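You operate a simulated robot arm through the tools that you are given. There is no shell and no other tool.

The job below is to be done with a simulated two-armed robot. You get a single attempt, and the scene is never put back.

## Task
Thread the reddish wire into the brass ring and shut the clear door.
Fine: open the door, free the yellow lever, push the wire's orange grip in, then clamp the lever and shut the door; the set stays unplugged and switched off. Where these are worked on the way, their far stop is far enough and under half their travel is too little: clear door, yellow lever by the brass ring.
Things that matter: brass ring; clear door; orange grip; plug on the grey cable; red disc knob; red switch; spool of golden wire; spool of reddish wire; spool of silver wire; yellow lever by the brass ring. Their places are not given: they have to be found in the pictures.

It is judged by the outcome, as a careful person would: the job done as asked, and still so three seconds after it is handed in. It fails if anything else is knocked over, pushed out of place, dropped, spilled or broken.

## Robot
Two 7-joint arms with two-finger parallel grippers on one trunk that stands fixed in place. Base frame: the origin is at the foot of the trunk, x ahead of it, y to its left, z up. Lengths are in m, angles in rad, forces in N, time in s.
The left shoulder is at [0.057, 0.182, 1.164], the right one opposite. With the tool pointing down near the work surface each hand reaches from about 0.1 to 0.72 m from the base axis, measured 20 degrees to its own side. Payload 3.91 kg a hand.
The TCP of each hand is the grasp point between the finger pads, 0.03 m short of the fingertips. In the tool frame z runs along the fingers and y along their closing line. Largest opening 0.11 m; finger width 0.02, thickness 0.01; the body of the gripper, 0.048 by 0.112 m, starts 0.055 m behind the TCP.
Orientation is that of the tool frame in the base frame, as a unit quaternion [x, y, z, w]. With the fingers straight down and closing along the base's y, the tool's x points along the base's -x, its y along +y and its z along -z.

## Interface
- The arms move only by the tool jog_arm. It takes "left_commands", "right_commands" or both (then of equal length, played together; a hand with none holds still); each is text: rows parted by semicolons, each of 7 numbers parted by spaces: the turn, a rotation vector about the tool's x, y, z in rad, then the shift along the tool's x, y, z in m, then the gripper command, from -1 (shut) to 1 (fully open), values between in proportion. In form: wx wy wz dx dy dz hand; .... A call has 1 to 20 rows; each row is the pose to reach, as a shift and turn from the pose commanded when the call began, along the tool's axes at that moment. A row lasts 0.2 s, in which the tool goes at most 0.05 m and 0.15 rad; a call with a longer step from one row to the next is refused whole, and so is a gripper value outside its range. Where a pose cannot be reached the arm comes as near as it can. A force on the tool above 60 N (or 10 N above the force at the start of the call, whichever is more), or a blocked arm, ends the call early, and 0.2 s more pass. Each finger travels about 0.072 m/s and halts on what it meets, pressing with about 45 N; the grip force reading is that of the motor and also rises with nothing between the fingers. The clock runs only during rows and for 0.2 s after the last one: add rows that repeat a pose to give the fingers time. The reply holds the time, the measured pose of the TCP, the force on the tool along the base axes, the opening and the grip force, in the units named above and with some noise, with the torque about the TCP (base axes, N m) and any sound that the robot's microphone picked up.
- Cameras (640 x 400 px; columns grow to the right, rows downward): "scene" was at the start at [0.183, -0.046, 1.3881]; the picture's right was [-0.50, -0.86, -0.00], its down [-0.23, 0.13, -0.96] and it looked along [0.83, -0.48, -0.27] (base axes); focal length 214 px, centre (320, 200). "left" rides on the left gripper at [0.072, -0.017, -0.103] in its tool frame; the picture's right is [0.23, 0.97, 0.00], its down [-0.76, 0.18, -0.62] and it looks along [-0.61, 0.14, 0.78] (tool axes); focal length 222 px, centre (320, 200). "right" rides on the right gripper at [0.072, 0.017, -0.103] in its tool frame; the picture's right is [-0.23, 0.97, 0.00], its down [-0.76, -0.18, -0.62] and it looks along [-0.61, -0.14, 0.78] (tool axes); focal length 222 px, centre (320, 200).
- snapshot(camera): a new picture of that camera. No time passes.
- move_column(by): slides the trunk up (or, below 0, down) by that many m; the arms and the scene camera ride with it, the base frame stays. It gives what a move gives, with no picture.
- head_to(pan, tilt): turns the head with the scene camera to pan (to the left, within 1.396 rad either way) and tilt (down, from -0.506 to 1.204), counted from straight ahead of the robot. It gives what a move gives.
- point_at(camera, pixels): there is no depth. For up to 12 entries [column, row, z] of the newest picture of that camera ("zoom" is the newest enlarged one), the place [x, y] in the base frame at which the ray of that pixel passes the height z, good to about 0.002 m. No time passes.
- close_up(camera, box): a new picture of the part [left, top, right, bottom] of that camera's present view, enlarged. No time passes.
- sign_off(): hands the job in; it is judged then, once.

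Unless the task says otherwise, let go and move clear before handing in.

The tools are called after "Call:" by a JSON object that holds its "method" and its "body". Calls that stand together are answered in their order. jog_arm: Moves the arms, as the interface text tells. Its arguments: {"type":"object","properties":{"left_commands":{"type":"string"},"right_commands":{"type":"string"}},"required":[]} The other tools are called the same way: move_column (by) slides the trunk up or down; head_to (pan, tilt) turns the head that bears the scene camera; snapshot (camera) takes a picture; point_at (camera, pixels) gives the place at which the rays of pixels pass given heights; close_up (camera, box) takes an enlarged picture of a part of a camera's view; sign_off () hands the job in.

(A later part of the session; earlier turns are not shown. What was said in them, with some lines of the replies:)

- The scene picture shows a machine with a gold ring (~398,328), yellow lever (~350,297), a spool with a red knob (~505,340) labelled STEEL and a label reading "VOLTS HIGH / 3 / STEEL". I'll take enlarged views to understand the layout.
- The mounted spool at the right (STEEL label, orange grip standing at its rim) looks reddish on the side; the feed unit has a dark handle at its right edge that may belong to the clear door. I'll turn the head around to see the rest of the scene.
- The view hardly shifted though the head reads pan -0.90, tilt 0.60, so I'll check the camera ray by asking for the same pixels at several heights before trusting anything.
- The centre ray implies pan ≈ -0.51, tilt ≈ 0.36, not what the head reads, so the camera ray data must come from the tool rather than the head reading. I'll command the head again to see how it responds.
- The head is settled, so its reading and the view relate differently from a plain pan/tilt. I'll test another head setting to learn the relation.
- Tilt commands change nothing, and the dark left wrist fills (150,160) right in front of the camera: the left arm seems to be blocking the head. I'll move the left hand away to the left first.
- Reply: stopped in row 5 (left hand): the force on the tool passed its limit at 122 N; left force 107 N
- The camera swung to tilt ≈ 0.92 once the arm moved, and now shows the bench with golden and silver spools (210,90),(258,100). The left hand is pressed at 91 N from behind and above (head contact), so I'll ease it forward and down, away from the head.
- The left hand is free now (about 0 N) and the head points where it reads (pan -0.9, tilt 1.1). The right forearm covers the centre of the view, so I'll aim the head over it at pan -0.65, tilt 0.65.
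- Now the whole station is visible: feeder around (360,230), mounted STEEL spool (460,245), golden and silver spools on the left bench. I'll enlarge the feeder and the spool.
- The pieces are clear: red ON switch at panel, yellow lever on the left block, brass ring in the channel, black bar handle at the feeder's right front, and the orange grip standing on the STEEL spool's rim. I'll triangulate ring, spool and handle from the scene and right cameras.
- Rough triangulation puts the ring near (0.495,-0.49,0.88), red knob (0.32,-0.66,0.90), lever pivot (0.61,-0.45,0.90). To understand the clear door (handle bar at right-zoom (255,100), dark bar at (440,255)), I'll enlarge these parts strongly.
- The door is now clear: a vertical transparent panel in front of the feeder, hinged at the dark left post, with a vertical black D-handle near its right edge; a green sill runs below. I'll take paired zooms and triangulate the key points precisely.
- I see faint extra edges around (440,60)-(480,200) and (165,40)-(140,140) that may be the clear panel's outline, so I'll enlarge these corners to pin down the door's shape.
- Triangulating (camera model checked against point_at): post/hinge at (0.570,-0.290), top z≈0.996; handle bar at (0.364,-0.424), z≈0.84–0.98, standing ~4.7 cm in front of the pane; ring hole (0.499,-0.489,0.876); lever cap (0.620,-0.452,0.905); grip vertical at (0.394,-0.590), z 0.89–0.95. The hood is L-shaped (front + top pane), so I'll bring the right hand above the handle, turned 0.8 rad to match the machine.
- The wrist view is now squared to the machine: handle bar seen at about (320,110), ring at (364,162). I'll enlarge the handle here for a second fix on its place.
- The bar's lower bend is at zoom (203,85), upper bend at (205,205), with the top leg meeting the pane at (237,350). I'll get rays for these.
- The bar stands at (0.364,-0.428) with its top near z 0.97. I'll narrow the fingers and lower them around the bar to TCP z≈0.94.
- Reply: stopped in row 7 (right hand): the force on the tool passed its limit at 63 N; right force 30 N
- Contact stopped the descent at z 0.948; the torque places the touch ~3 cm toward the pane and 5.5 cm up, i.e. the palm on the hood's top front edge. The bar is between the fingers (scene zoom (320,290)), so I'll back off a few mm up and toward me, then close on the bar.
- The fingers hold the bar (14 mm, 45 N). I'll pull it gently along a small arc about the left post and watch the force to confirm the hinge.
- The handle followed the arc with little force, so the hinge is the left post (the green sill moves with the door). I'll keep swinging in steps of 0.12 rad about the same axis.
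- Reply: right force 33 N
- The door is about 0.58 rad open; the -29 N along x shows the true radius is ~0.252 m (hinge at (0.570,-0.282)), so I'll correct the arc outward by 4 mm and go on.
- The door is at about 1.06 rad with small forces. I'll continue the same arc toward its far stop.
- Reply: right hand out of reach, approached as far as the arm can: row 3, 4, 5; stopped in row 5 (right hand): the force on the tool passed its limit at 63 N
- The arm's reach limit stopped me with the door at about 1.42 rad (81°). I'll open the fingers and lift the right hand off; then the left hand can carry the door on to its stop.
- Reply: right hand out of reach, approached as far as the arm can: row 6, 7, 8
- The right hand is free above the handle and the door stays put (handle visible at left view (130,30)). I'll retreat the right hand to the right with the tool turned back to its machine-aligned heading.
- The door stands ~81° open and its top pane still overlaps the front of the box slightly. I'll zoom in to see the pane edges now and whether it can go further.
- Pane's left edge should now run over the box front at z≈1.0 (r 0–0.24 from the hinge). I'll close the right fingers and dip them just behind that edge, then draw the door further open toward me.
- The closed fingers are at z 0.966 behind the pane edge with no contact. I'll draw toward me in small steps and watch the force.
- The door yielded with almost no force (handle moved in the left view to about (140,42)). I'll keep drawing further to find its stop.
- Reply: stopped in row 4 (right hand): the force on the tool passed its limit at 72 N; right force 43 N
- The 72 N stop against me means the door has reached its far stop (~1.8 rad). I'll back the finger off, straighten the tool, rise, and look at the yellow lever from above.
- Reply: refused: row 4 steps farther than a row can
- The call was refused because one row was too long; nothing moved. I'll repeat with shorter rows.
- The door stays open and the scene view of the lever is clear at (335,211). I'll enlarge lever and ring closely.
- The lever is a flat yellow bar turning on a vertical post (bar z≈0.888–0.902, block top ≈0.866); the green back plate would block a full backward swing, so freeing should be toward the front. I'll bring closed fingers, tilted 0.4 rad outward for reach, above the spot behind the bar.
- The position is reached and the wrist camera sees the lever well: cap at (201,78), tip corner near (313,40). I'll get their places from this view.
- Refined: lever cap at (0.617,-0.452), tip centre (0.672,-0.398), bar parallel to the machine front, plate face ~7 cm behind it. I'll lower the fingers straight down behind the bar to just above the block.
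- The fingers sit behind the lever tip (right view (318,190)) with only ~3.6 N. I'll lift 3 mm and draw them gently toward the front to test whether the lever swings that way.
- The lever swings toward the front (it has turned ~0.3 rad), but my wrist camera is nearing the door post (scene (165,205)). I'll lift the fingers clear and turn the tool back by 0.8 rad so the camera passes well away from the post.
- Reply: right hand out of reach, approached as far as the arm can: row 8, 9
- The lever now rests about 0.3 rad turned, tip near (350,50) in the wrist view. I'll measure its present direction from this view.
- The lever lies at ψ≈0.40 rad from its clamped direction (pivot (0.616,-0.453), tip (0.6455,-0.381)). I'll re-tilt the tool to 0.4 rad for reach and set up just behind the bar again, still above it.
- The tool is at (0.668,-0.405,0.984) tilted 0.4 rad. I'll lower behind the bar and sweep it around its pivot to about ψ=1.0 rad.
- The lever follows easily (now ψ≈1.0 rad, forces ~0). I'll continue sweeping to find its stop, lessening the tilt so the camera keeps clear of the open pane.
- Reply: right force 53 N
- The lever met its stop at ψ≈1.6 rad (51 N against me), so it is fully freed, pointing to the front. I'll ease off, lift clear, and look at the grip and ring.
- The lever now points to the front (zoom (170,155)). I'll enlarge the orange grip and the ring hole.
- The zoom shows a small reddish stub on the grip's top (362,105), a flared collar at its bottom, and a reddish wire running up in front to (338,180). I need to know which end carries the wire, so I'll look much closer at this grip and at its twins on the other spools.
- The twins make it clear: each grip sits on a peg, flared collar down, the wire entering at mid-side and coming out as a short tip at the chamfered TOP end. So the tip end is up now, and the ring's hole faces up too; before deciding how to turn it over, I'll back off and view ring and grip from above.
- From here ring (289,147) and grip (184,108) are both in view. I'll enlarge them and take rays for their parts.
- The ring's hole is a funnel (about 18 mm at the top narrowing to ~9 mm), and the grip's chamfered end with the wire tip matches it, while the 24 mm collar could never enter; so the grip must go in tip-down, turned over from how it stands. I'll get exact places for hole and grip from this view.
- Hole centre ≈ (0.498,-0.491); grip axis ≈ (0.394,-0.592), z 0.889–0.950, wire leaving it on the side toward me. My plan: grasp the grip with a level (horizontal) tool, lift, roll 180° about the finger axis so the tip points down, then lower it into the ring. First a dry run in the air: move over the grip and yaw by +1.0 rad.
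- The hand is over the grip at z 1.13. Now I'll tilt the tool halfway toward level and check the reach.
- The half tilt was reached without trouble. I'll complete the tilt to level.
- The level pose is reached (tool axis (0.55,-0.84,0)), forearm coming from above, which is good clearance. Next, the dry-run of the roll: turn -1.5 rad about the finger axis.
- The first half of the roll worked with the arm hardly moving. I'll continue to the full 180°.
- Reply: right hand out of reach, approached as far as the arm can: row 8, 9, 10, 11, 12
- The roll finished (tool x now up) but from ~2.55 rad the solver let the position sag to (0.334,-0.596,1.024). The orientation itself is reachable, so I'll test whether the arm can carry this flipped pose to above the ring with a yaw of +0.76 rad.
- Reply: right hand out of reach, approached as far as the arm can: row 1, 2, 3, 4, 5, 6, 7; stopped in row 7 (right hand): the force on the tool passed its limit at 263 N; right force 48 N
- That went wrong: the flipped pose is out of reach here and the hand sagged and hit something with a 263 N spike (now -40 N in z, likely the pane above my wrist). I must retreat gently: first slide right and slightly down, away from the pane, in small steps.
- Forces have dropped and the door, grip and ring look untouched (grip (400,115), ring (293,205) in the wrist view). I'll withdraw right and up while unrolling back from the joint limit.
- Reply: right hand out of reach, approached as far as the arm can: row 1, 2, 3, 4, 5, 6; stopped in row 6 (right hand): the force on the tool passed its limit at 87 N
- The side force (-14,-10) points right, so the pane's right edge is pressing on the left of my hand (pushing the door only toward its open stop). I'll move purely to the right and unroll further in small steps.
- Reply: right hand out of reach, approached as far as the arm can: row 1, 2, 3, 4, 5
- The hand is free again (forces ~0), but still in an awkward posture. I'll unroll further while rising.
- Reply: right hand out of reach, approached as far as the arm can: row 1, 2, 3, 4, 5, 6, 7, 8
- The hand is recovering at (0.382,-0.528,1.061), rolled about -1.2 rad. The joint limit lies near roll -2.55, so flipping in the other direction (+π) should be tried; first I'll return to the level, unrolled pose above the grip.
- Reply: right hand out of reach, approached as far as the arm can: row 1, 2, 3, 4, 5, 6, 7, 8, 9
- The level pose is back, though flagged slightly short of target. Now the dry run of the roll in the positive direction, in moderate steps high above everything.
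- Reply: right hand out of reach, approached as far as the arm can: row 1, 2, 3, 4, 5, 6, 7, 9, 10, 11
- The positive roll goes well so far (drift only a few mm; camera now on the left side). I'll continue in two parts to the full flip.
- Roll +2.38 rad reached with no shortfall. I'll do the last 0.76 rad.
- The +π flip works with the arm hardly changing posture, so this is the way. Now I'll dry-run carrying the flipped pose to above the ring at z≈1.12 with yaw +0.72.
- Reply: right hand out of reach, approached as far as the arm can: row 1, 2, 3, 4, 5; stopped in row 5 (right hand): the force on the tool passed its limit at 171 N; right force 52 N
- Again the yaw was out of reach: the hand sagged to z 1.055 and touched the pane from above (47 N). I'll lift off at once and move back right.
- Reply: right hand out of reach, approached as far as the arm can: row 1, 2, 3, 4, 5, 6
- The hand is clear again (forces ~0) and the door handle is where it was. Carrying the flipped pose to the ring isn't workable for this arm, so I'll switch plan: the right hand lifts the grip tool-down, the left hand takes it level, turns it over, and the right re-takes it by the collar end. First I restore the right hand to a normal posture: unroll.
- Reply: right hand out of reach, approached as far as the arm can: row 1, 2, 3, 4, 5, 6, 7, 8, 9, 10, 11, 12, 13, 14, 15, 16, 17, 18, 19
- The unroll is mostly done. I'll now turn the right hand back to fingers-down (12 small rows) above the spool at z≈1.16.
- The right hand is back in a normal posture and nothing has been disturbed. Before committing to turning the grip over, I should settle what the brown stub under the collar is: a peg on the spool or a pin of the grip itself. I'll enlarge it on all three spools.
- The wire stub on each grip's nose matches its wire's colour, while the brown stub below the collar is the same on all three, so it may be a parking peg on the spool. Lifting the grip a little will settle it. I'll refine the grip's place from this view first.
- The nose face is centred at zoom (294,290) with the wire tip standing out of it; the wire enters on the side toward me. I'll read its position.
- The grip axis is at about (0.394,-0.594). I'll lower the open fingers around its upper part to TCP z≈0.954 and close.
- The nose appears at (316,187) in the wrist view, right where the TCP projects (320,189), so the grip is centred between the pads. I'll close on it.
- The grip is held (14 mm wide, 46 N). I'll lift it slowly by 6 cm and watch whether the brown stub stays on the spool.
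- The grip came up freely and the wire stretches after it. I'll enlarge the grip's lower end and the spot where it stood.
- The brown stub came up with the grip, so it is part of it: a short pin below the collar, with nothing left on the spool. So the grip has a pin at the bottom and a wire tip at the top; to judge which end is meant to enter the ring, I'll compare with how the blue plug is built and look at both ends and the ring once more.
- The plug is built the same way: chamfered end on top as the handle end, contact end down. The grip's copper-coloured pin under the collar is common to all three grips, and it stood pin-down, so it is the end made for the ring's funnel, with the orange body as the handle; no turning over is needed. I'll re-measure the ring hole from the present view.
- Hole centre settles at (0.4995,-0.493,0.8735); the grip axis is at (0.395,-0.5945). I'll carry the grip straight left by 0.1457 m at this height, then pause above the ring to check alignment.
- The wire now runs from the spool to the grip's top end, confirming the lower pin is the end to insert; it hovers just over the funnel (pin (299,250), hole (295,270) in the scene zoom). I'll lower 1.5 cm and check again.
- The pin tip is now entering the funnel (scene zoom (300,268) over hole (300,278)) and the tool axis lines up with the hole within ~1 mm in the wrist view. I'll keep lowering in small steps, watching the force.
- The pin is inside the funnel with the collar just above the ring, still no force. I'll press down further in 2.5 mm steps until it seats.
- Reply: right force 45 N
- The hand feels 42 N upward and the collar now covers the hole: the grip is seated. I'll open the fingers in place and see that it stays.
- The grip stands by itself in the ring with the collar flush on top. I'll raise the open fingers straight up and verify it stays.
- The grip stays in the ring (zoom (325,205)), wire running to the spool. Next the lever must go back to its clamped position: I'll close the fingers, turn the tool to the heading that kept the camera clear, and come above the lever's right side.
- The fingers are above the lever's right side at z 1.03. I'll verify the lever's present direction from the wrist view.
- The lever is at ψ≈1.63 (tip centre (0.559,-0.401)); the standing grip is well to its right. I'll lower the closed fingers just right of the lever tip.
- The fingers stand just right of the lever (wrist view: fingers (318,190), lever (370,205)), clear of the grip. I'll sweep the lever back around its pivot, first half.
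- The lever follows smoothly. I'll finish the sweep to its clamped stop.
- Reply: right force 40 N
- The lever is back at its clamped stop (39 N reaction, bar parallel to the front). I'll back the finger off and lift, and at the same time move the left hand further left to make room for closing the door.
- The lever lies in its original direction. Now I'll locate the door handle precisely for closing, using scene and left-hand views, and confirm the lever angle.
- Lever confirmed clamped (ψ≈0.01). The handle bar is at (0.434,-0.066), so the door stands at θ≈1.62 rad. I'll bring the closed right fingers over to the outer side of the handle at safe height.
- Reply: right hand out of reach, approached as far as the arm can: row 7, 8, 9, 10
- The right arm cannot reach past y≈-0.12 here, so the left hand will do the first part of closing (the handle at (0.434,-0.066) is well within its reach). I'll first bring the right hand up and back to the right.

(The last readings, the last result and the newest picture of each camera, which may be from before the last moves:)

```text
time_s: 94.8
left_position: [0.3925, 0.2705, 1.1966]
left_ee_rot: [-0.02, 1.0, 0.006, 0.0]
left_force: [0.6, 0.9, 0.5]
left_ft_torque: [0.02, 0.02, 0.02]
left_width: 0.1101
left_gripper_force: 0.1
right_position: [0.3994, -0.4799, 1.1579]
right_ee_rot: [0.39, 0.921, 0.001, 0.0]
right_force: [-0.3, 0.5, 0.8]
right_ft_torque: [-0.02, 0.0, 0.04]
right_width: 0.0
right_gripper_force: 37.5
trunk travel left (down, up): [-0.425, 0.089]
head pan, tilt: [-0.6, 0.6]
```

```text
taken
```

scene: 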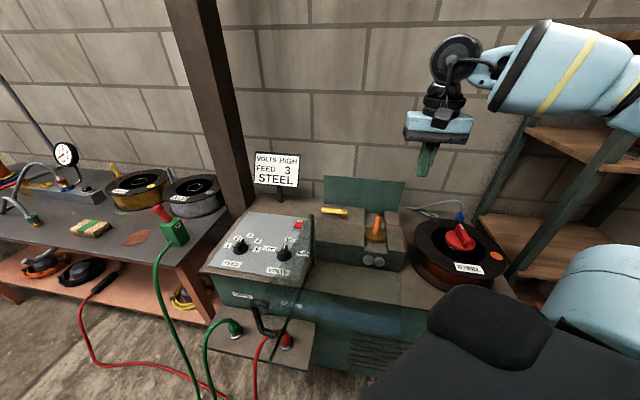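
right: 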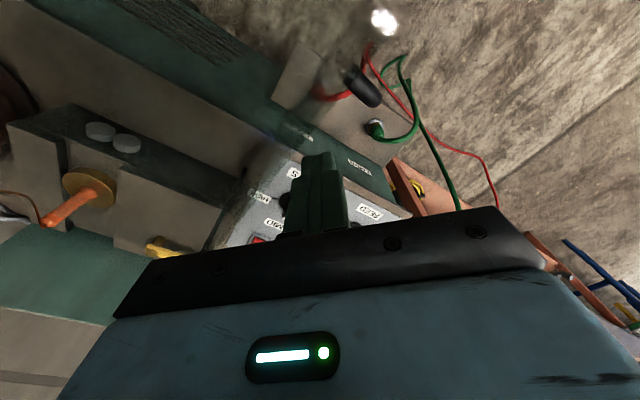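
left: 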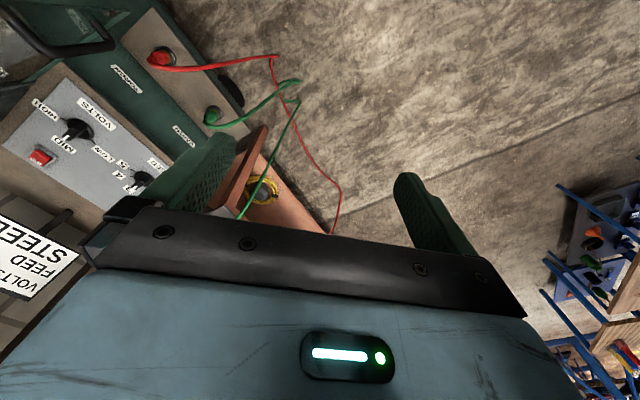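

The right hand is clear at (0.40,-0.48,1.158). Now the left hand, fingers closed, goes to the outer side of the handle at (0.473,-0.036), z≈1.06.

Call:
{"method": "jog_arm", "body": {"left_commands": "0 0 0 -0.0085 -0.0386 0.01 0; 0 0 0 -0.0169 -0.0773 0.02 -1; 0 0 0 -0.0254 -0.1159 0.035 -1; 0 0 0 -0.0339 -0.1545 0.05 -1; 0 0 0 -0.0423 -0.1931 0.07 -1; 0 0 0 -0.0508 -0.2318 0.09 -1; 0 0 0 -0.0592 -0.2704 0.113 -1; 0 0 0 -0.0677 -0.309 0.133 -1; 0 0 0 -0.0677 -0.309 0.133 -1"}}

Call:
{"method": "snapshot", "body": {"camera": "scene"}}

Call:
{"method": "snapshot", "body": {"camera": "left"}}

```text
time_s: 96.8
left_position: [0.4731, -0.0346, 1.0589]
left_ee_rot: [-0.02, 1.0, 0.005, 0.0]
left_force: [0.3, -0.3, 0.3]
left_ft_torque: [-0.04, 0.02, 0.0]
left_width: 0.0
left_gripper_force: 37.5
right_position: [0.4009, -0.4786, 1.1589]
right_ee_rot: [0.389, 0.921, 0.002, 0.001]
right_force: [0.9, 0.0, 0.8]
right_ft_torque: [-0.05, -0.01, 0.04]
right_width: 0.0
right_gripper_force: 37.7
trunk travel left (down, up): [-0.425, 0.089]
head pan, tilt: [-0.6, 0.6]
```

```text
taken
```

scene: 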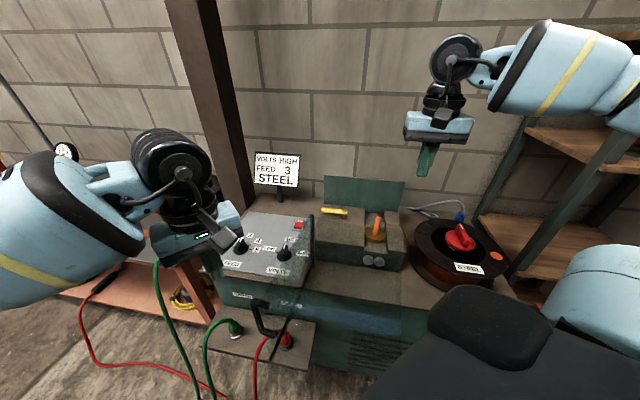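

```text
taken
```

left: 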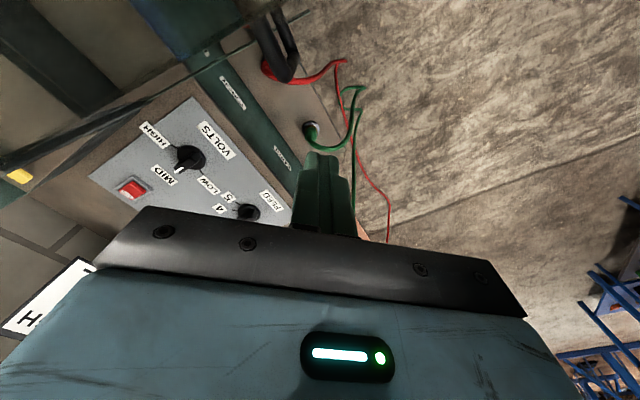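

The left hand is above the outer side; the handle shows at about (275,45) in its view. I'll pin down the bar's place from here.

Call:
{"method": "close_up", "body": {"camera": "left", "box": [230, 0, 330, 100]}}

Call:
{"method": "point_at", "body": {"camera": "zoom", "pixels": [[320, 200, 0.96], [320, 200, 0.85]]}}

```text
4.00 times, centred on (280, 50) of left
```

zoom: 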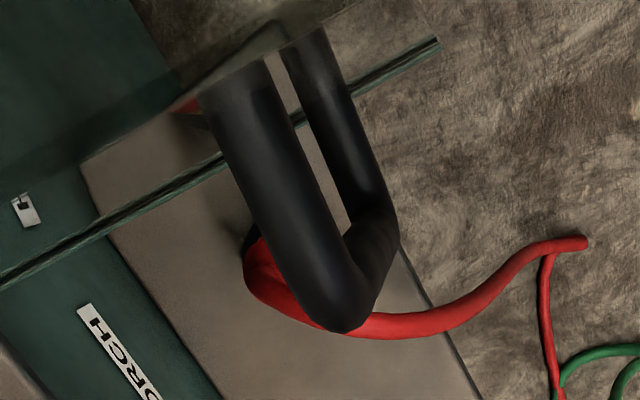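

```text
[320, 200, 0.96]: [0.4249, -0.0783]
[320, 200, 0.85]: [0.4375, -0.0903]
```

The bar's top bend is at zoom (340,300) and bottom bend at (378,222). I'll read those rays.

Call:
{"method": "point_at", "body": {"camera": "zoom", "pixels": [[340, 300, 0.962], [340, 300, 0.97], [378, 222, 0.845], [378, 222, 0.855]]}}

```text
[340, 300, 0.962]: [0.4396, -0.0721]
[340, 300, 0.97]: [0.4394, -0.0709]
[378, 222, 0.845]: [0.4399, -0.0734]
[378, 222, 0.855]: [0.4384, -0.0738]
```

The bar is at (0.4395,-0.0728), exactly 5 cm inward of my left fingers. I'll lower them to z≈0.958 and draw the handle along its arc, first a short stretch.

Call:
{"method": "jog_arm", "body": {"left_commands": "0 0 0 0 -0.0005 0.045 -1; 0 0 0 0 -0.001 0.085 -1; 0 0 0 0 -0.0012 0.101 -1; 0 0 0 0.011 -0.012 0.101 -1; 0 0 0 0.0221 -0.0229 0.1007 -1; 0 0 0 0.0354 -0.0303 0.1006 -1; 0 0 0 0.0487 -0.0376 0.1005 -1; 0 0 0 0.0696 -0.0523 0.1004 -1; 0 0 0 0.0696 -0.0523 0.1004 -1"}}

Call:
{"method": "snapshot", "body": {"camera": "scene"}}

Call:
{"method": "snapshot", "body": {"camera": "left"}}

```text
time_s: 98.8
left_position: [0.4051, -0.0885, 0.9579]
left_ee_rot: [-0.02, 1.0, 0.006, 0.0]
left_force: [0.0, 0.2, 0.1]
left_ft_torque: [-0.05, 0.04, -0.01]
left_width: 0.0
left_gripper_force: 37.2
right_position: [0.4004, -0.4799, 1.1589]
right_ee_rot: [0.388, 0.922, 0.002, 0.001]
right_force: [0.1, 0.4, 0.2]
right_ft_torque: [-0.04, 0.01, -0.01]
right_width: 0.0001
right_gripper_force: 37.5
trunk travel left (down, up): [-0.425, 0.089]
head pan, tilt: [-0.6, 0.6]
```

```text
taken
```

scene: 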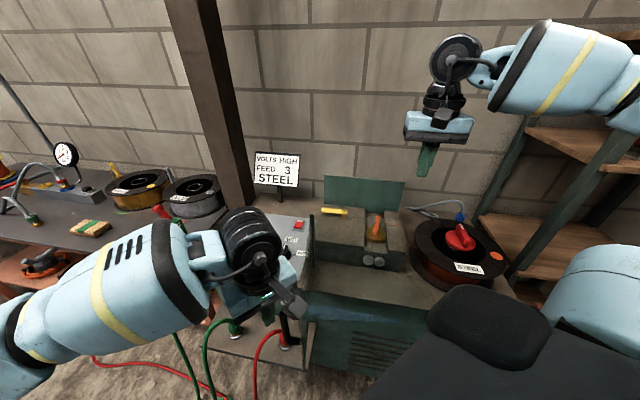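

```text
taken
```

left: 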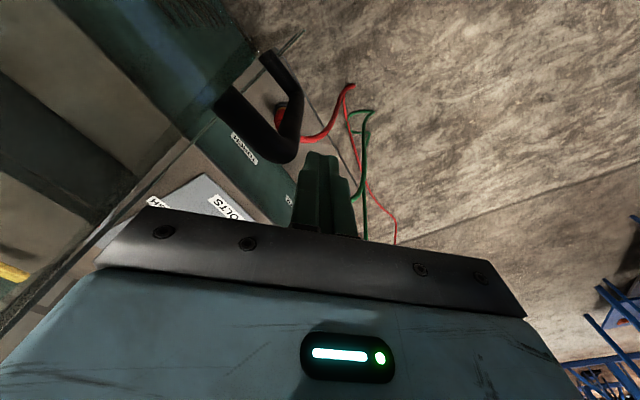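

The door is following freely. I'll continue the arc with the left hand down to about θ=0.8 rad.

Call:
{"method": "jog_arm", "body": {"left_commands": "0 0 0 0.0192 -0.0166 0 -1; 0 0 0 0.0367 -0.0350 -0.0004 -1; 0 0 0 0.0522 -0.0551 -0.0007 -1; 0 0 0 0.0657 -0.0767 -0.0010 -1; 0 0 0 0.0769 -0.0995 -0.0012 -1; 0 0 0 0.0858 -0.1233 -0.0015 -1; 0 0 0 0.0858 -0.1233 -0.0015 -1"}}

Call:
{"method": "snapshot", "body": {"camera": "scene"}}

Call:
{"method": "snapshot", "body": {"camera": "left"}}

Call:
{"method": "snapshot", "body": {"camera": "right"}}

```text
time_s: 100.6
left_position: [0.3599, -0.1893, 0.9539]
left_ee_rot: [-0.06, 0.998, 0.01, -0.003]
left_force: [-0.5, 0.7, 0.7]
left_ft_torque: [0.02, 0.0, 0.01]
left_width: 0.0002
left_gripper_force: 37.5
right_position: [0.4005, -0.4792, 1.1582]
right_ee_rot: [0.388, 0.921, 0.002, 0.0]
right_force: [0.7, -1.1, -0.5]
right_ft_torque: [-0.01, 0.02, 0.02]
right_width: 0.0
right_gripper_force: 37.4
trunk travel left (down, up): [-0.425, 0.089]
head pan, tilt: [-0.6, 0.6]
stopped in row 7 (left hand): the arm was blocked; the commanded pose is now the measured one
```

```text
taken
```

scene: 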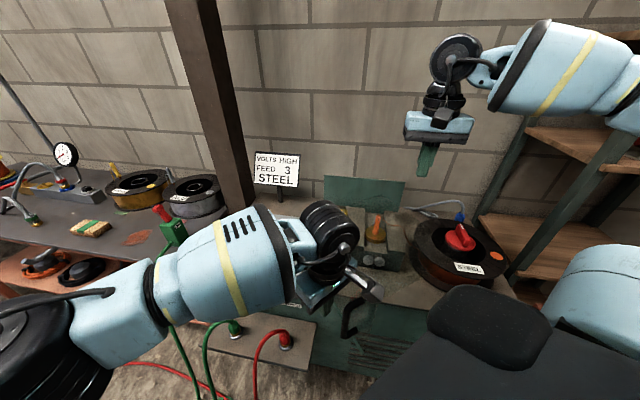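

```text
taken
```

left: 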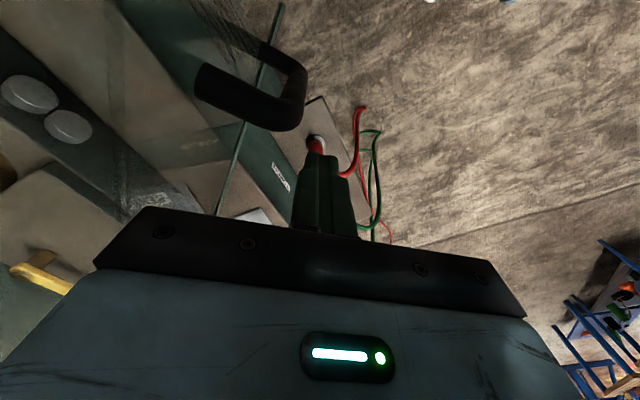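

```text
taken
```

right: 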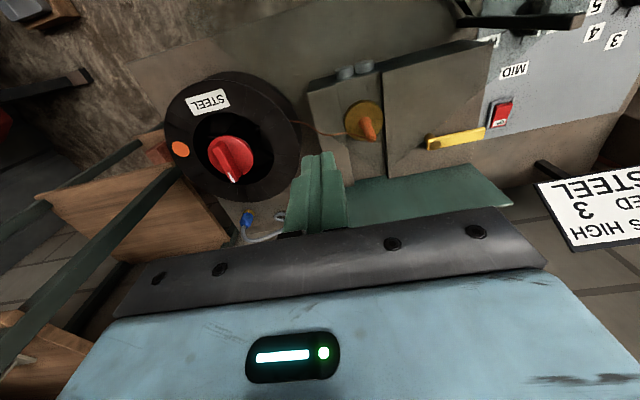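

The left arm got blocked (its own body) at (0.360,-0.189) with no tool force; the door has moved along, handle now near scene (352,318). I'll zoom to find the handle and then let the right hand take over.

Call:
{"method": "close_up", "body": {"camera": "scene", "box": [310, 270, 400, 350]}}

Call:
{"method": "close_up", "body": {"camera": "left", "box": [180, 30, 340, 150]}}

Call:
{"method": "point_at", "body": {"camera": "zoom", "pixels": [[480, 280, 0.962], [470, 170, 0.85]]}}

```text
5.00 times, centred on (355, 310) of scene
```

zoom: 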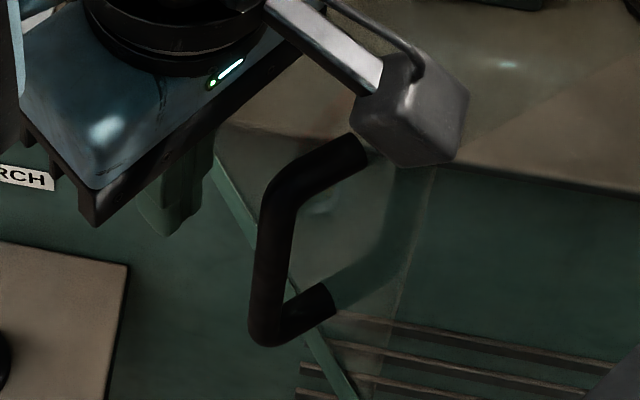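

```text
3.33 times, centred on (260, 90) of left
```

zoom: 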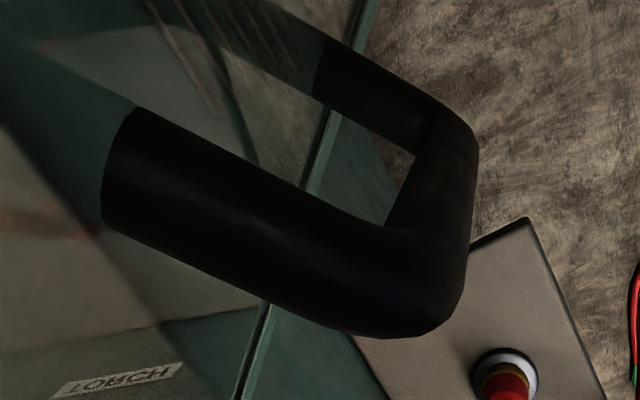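

```text
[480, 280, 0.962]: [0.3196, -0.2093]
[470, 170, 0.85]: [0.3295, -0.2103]
```

The door stands at θ≈0.89 with the handle bar near (0.322,-0.211). I'll lift the left hand away and bring it back to the left.

Call:
{"method": "jog_arm", "body": {"left_commands": "0 0 0 0 0.005 -0.03 -1; 0 0 0 0 0.01 -0.07 -1; 0 0 0 0 0.02 -0.11 -1; 0 0 0 -0.01 0.05 -0.14 -1; 0 0 0 -0.02 0.09 -0.16 -1; 0 0 0 -0.03 0.135 -0.17 -1; 0 0 0 -0.04 0.18 -0.18 -1; 0 0 0 -0.05 0.225 -0.19 -1; 0 0 0 -0.06 0.27 -0.20 -1; 0 0 0 -0.06 0.315 -0.20 -1; 0 0 0 -0.06 0.36 -0.20 -1; 0 0 0 -0.06 0.40 -0.20 -1; 0 0 0 -0.06 0.40 -0.20 -1"}}

Call:
{"method": "snapshot", "body": {"camera": "scene"}}

```text
time_s: 103.4
left_position: [0.3715, 0.2095, 1.1606]
left_ee_rot: [-0.058, 0.998, 0.01, -0.003]
left_force: [0.1, -0.5, 1.1]
left_ft_torque: [0.01, 0.0, -0.01]
left_width: 0.0
left_gripper_force: 37.8
right_position: [0.4009, -0.4802, 1.1584]
right_ee_rot: [0.389, 0.921, 0.002, 0.0]
right_force: [-1.0, 0.2, -0.3]
right_ft_torque: [0.03, 0.0, 0.0]
right_width: 0.0001
right_gripper_force: 37.5
trunk travel left (down, up): [-0.425, 0.089]
head pan, tilt: [-0.6, 0.6]
```

```text
taken
```

scene: 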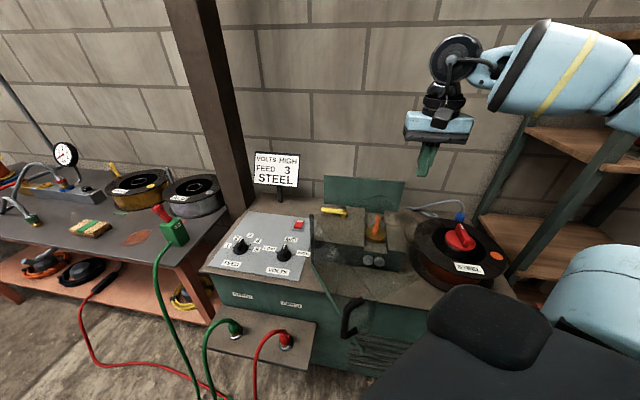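

The left hand is clear. Now the right hand goes over the hood to the outer side of the handle at (0.328,-0.166), z 1.07.

Call:
{"method": "jog_arm", "body": {"right_commands": "0 0 0 0.0345 0.0208 0 -1; 0 0 0 0.069 0.0417 0 -1; 0 0 0 0.1035 0.0625 0 -1; 0 0 0 0.138 0.0834 0 -1; 0 0 0 0.1726 0.1042 0.01 -1; 0 0 0 0.2071 0.125 0.03 -1; 0 0 0 0.2416 0.1459 0.055 -1; 0 0 0 0.2761 0.1667 0.082 -1; 0 0 0 0.2761 0.1667 0.088 -1"}}

Call:
{"method": "snapshot", "body": {"camera": "scene"}}

Call:
{"method": "snapshot", "body": {"camera": "right"}}

```text
time_s: 105.4
left_position: [0.3724, 0.208, 1.161]
left_ee_rot: [-0.058, 0.998, 0.01, -0.002]
left_force: [-0.8, -0.5, -0.7]
left_ft_torque: [0.04, -0.03, -0.01]
left_width: 0.0
left_gripper_force: 38.3
right_position: [0.3279, -0.1651, 1.0713]
right_ee_rot: [0.389, 0.921, 0.002, 0.001]
right_force: [-0.8, -0.6, -0.7]
right_ft_torque: [0.0, 0.01, 0.0]
right_width: 0.0
right_gripper_force: 37.6
trunk travel left (down, up): [-0.425, 0.089]
head pan, tilt: [-0.6, 0.6]
```

```text
taken
```

scene: 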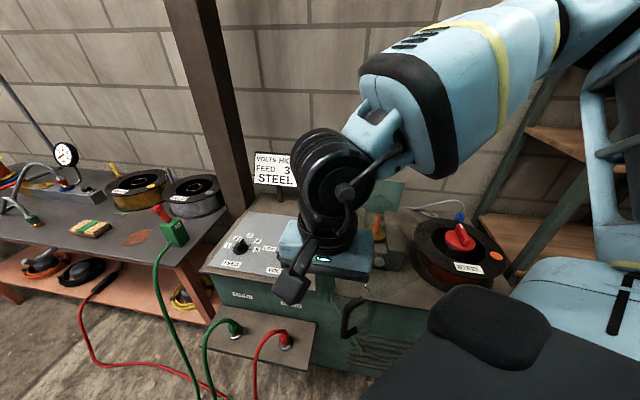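

```text
taken
```

right: 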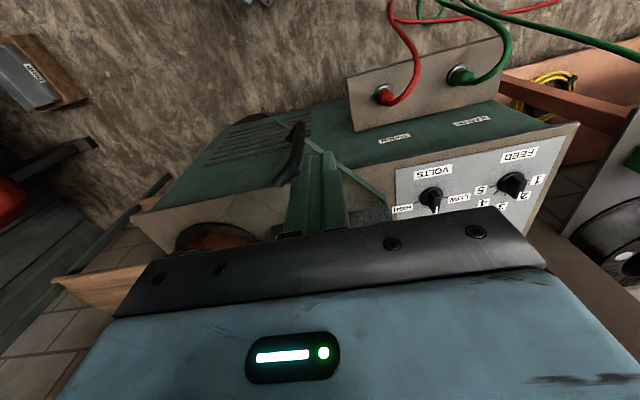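

Fingers hover at (0.328,-0.165,1.071); the handle shows at (292,150). I'll fix its place from this view before lowering.

Call:
{"method": "close_up", "body": {"camera": "right", "box": [250, 100, 350, 200]}}

Call:
{"method": "point_at", "body": {"camera": "zoom", "pixels": [[320, 200, 0.96], [320, 200, 0.85]]}}

```text
4.00 times, centred on (300, 150) of right
```

zoom: 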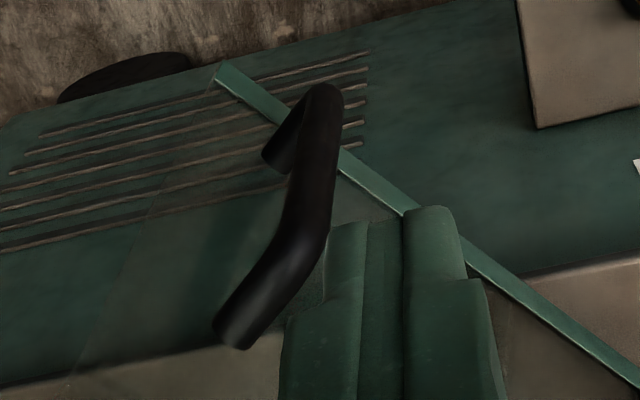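

```text
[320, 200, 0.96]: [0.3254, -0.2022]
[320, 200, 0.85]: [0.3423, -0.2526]
```

The bar runs from zoom (318,105) at its bottom to (308,222) at its top bend; I'll convert those.

Call:
{"method": "point_at", "body": {"camera": "zoom", "pixels": [[308, 222, 0.962], [318, 105, 0.85], [318, 105, 0.845]]}}

```text
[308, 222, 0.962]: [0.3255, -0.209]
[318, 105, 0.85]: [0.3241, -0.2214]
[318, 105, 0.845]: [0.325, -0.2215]
```

The bar is at about (0.3245,-0.214), 5 cm inward of my right fingers. I'll lower to z≈0.958 and push it along its arc to θ≈0.6.

Call:
{"method": "jog_arm", "body": {"right_commands": "0 0 0 0 0 0.045 -1; 0 0 0 0 0 0.085 -1; 0 0 0 0 0 0.113 -1; 0 0 0 -0.012 -0.010 0.113 -1; 0 0 0 -0.024 -0.019 0.113 -1; 0 0 0 -0.0337 -0.0368 0.113 -1; 0 0 0 -0.0477 -0.0581 0.113 -1; 0 0 0 -0.0638 -0.0776 0.113 -1; 0 0 0 -0.0638 -0.0776 0.113 -1"}}

Call:
{"method": "snapshot", "body": {"camera": "scene"}}

Call:
{"method": "snapshot", "body": {"camera": "right"}}

```text
time_s: 107.4
left_position: [0.3718, 0.2109, 1.161]
left_ee_rot: [-0.058, 0.998, 0.01, -0.003]
left_force: [-0.7, -0.4, 0.1]
left_ft_torque: [-0.04, 0.0, 0.0]
left_width: 0.0
left_gripper_force: 37.9
right_position: [0.315, -0.2652, 0.9592]
right_ee_rot: [0.389, 0.921, 0.002, 0.0]
right_force: [-0.6, -0.3, 0.5]
right_ft_torque: [-0.01, -0.01, 0.02]
right_width: 0.0
right_gripper_force: 37.6
trunk travel left (down, up): [-0.425, 0.089]
head pan, tilt: [-0.6, 0.6]
```

```text
taken
```

scene: 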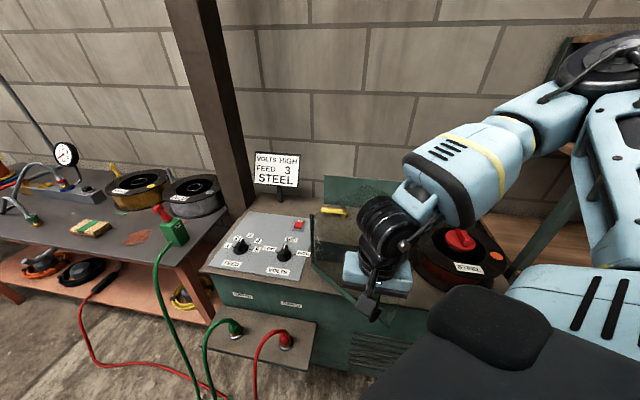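

```text
taken
```

right: 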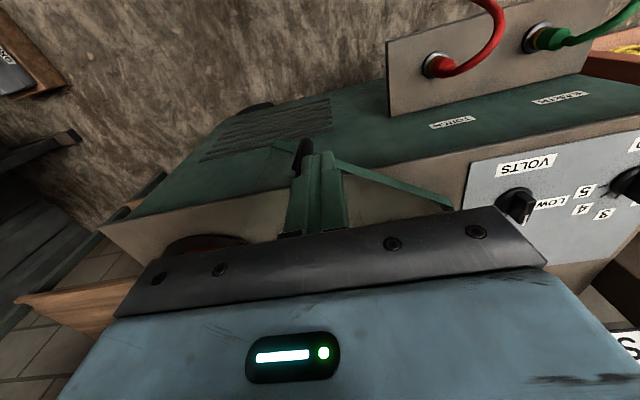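

The door follows well (θ≈0.6). I'll continue to about θ=0.2.

Call:
{"method": "jog_arm", "body": {"right_commands": "0 0 0 -0.0178 -0.0181 0 -1; 0 0 0 -0.0373 -0.0343 0 -1; 0 0 0 -0.0585 -0.0483 0 -1; 0 0 0 -0.0810 -0.0602 0 -1; 0 0 0 -0.0810 -0.0602 0 -1"}}

Call:
{"method": "snapshot", "body": {"camera": "scene"}}

Call:
{"method": "snapshot", "body": {"camera": "right"}}

```text
time_s: 108.6
left_position: [0.372, 0.21, 1.1609]
left_ee_rot: [-0.058, 0.998, 0.009, -0.002]
left_force: [-0.5, -1.0, 0.0]
left_ft_torque: [0.01, -0.01, -0.01]
left_width: 0.0002
left_gripper_force: 37.9
right_position: [0.3285, -0.3645, 0.958]
right_ee_rot: [0.389, 0.921, 0.002, 0.0]
right_force: [0.2, 0.2, -0.1]
right_ft_torque: [0.03, -0.03, -0.03]
right_width: 0.0
right_gripper_force: 37.6
trunk travel left (down, up): [-0.425, 0.089]
head pan, tilt: [-0.6, 0.6]
```

```text
taken
```

scene: 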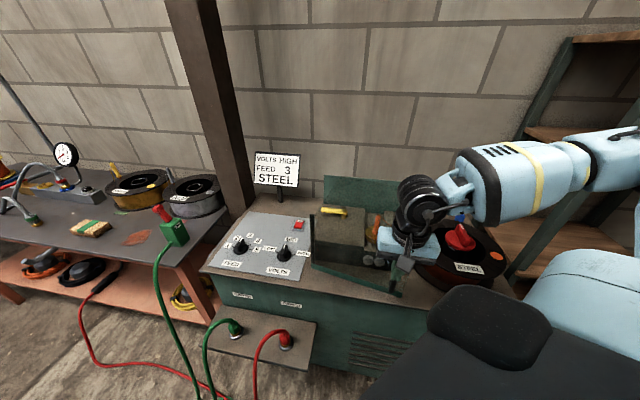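

```text
taken
```

right: 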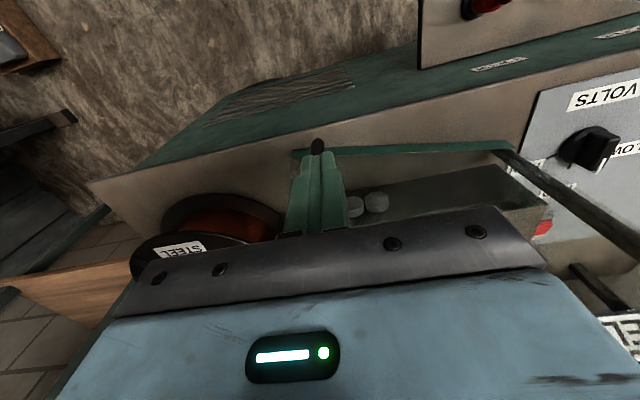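

The door is nearly shut (θ≈0.2). I'll push it the rest of the way gently, ending with small steps against the closed stop.

Call:
{"method": "jog_arm", "body": {"right_commands": "0 0 0 -0.0120 -0.0050 0 -1; 0 0 0 -0.0235 -0.0096 0 -1; 0 0 0 -0.0355 -0.0135 0 -1; 0 0 0 -0.0440 -0.0160 0 -1; 0 0 0 -0.0490 -0.0169 0 -1; 0 0 0 -0.0530 -0.0169 0 -1; 0 0 0 -0.0560 -0.0169 0 -1; 0 0 0 -0.0560 -0.0169 0 -1"}}

Call:
{"method": "snapshot", "body": {"camera": "scene"}}

Call:
{"method": "snapshot", "body": {"camera": "right"}}

```text
time_s: 110.4
left_position: [0.3701, 0.2112, 1.1624]
left_ee_rot: [-0.058, 0.998, 0.008, -0.002]
left_force: [-0.1, 0.7, 0.1]
left_ft_torque: [-0.04, -0.01, -0.01]
left_width: 0.0001
left_gripper_force: 37.6
right_position: [0.354, -0.4148, 0.9586]
right_ee_rot: [0.389, 0.921, 0.002, -0.002]
right_force: [-16.1, 15.7, -2.0]
right_ft_torque: [0.05, 0.02, -0.05]
right_width: 0.0
right_gripper_force: 37.5
trunk travel left (down, up): [-0.425, 0.089]
head pan, tilt: [-0.6, 0.6]
```

```text
taken
```

scene: 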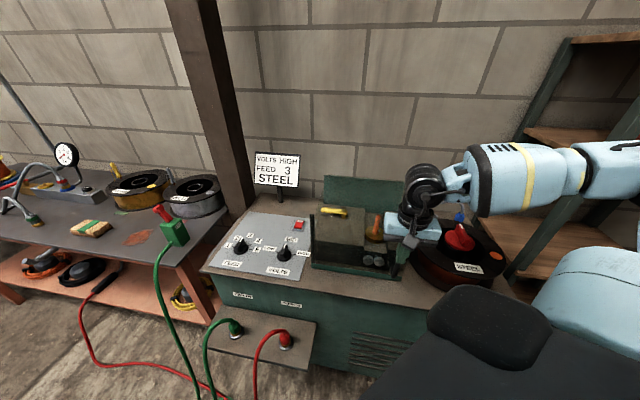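

```text
taken
```

right: 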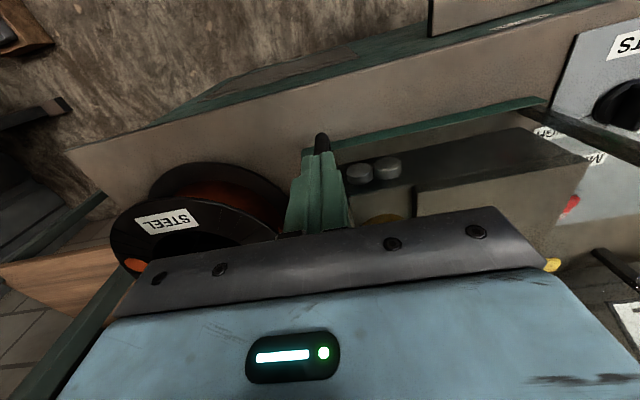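

The finger meets 22 N at just the position where the bar was originally, so the door is shut. I'll back off toward me, rise, and move the hand clear to check.

Call:
{"method": "jog_arm", "body": {"right_commands": "0 0 0 0.012 0 0 -1; 0 0 0 0.03 0 0 -1; 0 0 0 0.04 0 -0.03 -1; 0 0 0 0.04 0 -0.07 -1; 0 0 0 0.04 0 -0.115 -1; 0 0 0 0.04 -0.02 -0.155 -1; 0 0 0 0.04 -0.05 -0.19 -1; 0 0 0 0.04 -0.05 -0.21 -1; 0 0 0 0.04 -0.05 -0.21 -1"}}

Call:
{"method": "snapshot", "body": {"camera": "scene"}}

Call:
{"method": "close_up", "body": {"camera": "scene", "box": [300, 165, 440, 285]}}

Call:
{"method": "snapshot", "body": {"camera": "right"}}

```text
time_s: 112.4
left_position: [0.3732, 0.2086, 1.1613]
left_ee_rot: [-0.058, 0.998, 0.01, -0.002]
left_force: [-0.3, -0.2, -0.5]
left_ft_torque: [0.02, -0.02, 0.01]
left_width: 0.0
left_gripper_force: 37.9
right_position: [0.2949, -0.424, 1.1664]
right_ee_rot: [0.388, 0.922, 0.002, 0.0]
right_force: [-0.3, 0.5, 0.0]
right_ft_torque: [0.0, -0.01, -0.02]
right_width: 0.0004
right_gripper_force: 38.0
trunk travel left (down, up): [-0.425, 0.089]
head pan, tilt: [-0.6, 0.6]
```

```text
taken
```

scene: 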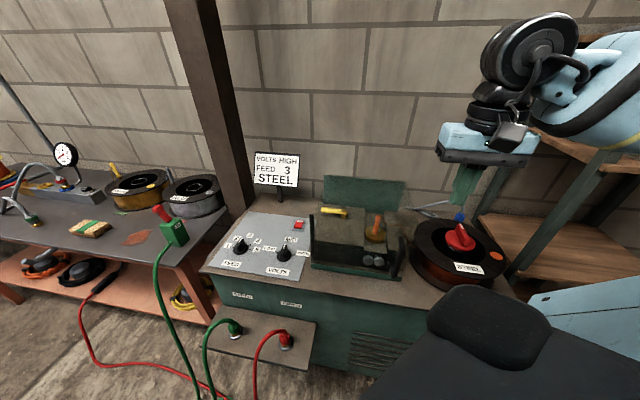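

```text
3.33 times, centred on (370, 225) of scene
```

zoom: 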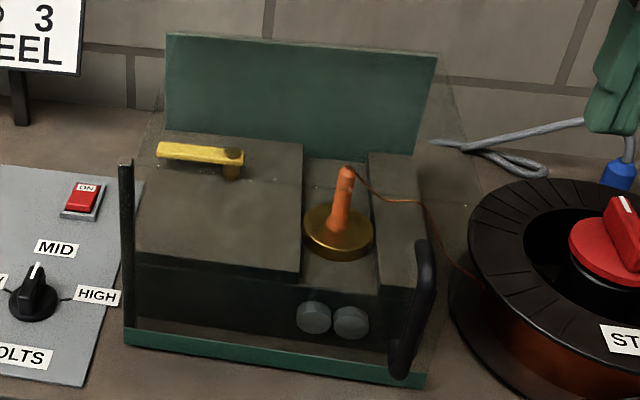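

```text
taken
```

right: 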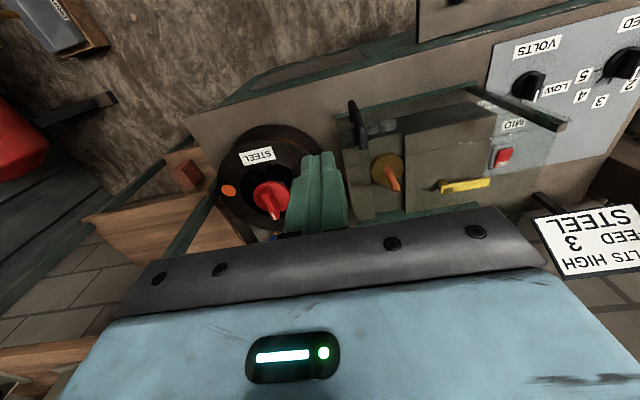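

The door is shut, with sill and handle exactly as in the first picture, lever at its clamped place, grip in the ring. I'll check the grip's seating and the other items closely before handing in.

Call:
{"method": "close_up", "body": {"camera": "scene", "box": [355, 205, 405, 250]}}

Call:
{"method": "close_up", "body": {"camera": "right", "box": [330, 90, 530, 220]}}

Call:
{"method": "close_up", "body": {"camera": "scene", "box": [190, 140, 330, 300]}}

Call:
{"method": "close_up", "body": {"camera": "scene", "box": [400, 185, 530, 300]}}

```text
8.89 times, centred on (380, 228) of scene
```

zoom: 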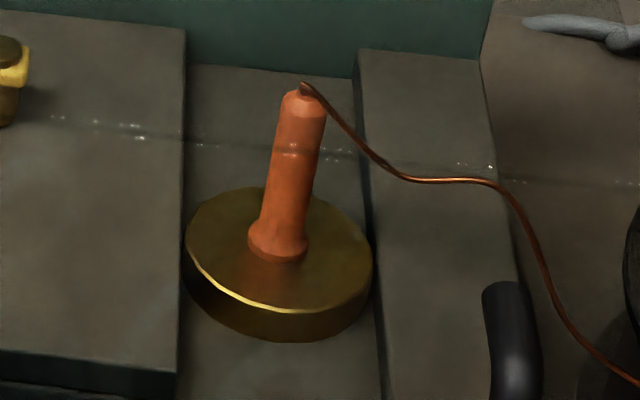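

```text
3.08 times, centred on (430, 155) of right
```

zoom: 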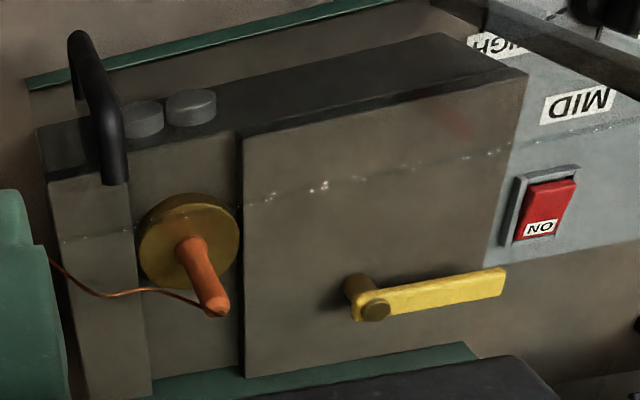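

```text
2.50 times, centred on (260, 220) of scene
```

zoom: 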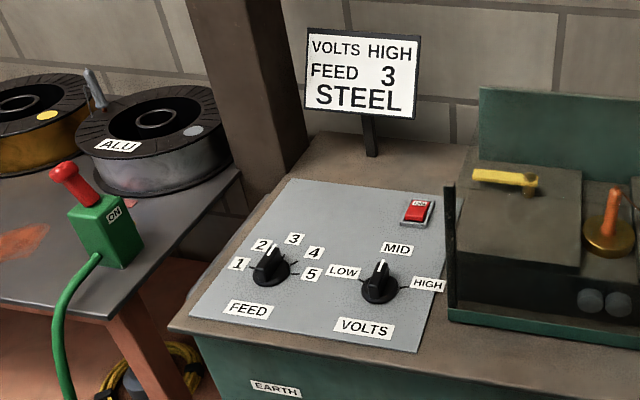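

```text
3.48 times, centred on (465, 242) of scene
```

zoom: 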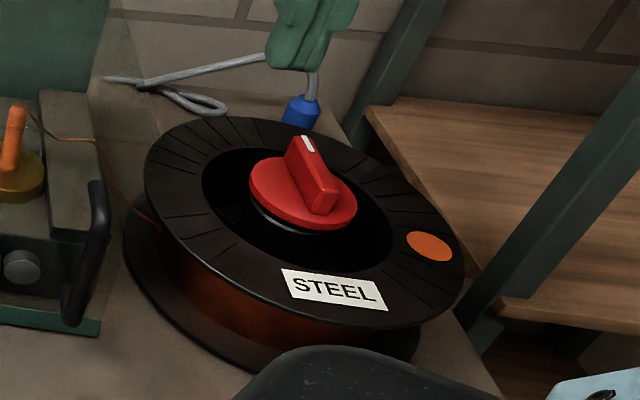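

Everything checks out: the grip is seated in the ring with its collar flush and the wire running to the spool. The lever is clamped and the door shut. The switch, knobs, plug and spools are unchanged, and both hands are clear, so I'm handing in.

Call:
{"method": "sign_off", "body": {}}

```text
The job is handed in.
```

The job is handed in. The reddish wire's orange grip is seated in the brass ring, the yellow lever is clamped again and the clear door is shut. The final pictures show this; I have not seen the judge's result.

- **Door:** I swung it open to its far stop. It had drifted back to about 93° by the time I closed it. It now sits exactly as in the first picture.
- **Lever:** I turned it about 90° to its stop to free it, then pushed it back against the clamped stop.
- **Grip:** it went in pin-end first, pressed with about 42 N until its collar sat flush on the ring. I chose that end because the pin came away with the grip and the wire runs from the opposite end. Nothing else in the scene confirmed it.
- **Unchanged:** in the final pictures the red switch, both dials, the unplugged blue plug, the red knob and all three spools look as they did at the start.

There were several hard contacts along the way:

- **Right hand and door:** while I tested a way to turn the grip over, before picking it up, the right hand hit the open door three times, with spikes of 263, 87 and 171 N. I see no damage in the pictures.
- **Left hand and head:** at the very start the left hand and the robot's own head pressed against each other (122 N). I moved the hand clear.
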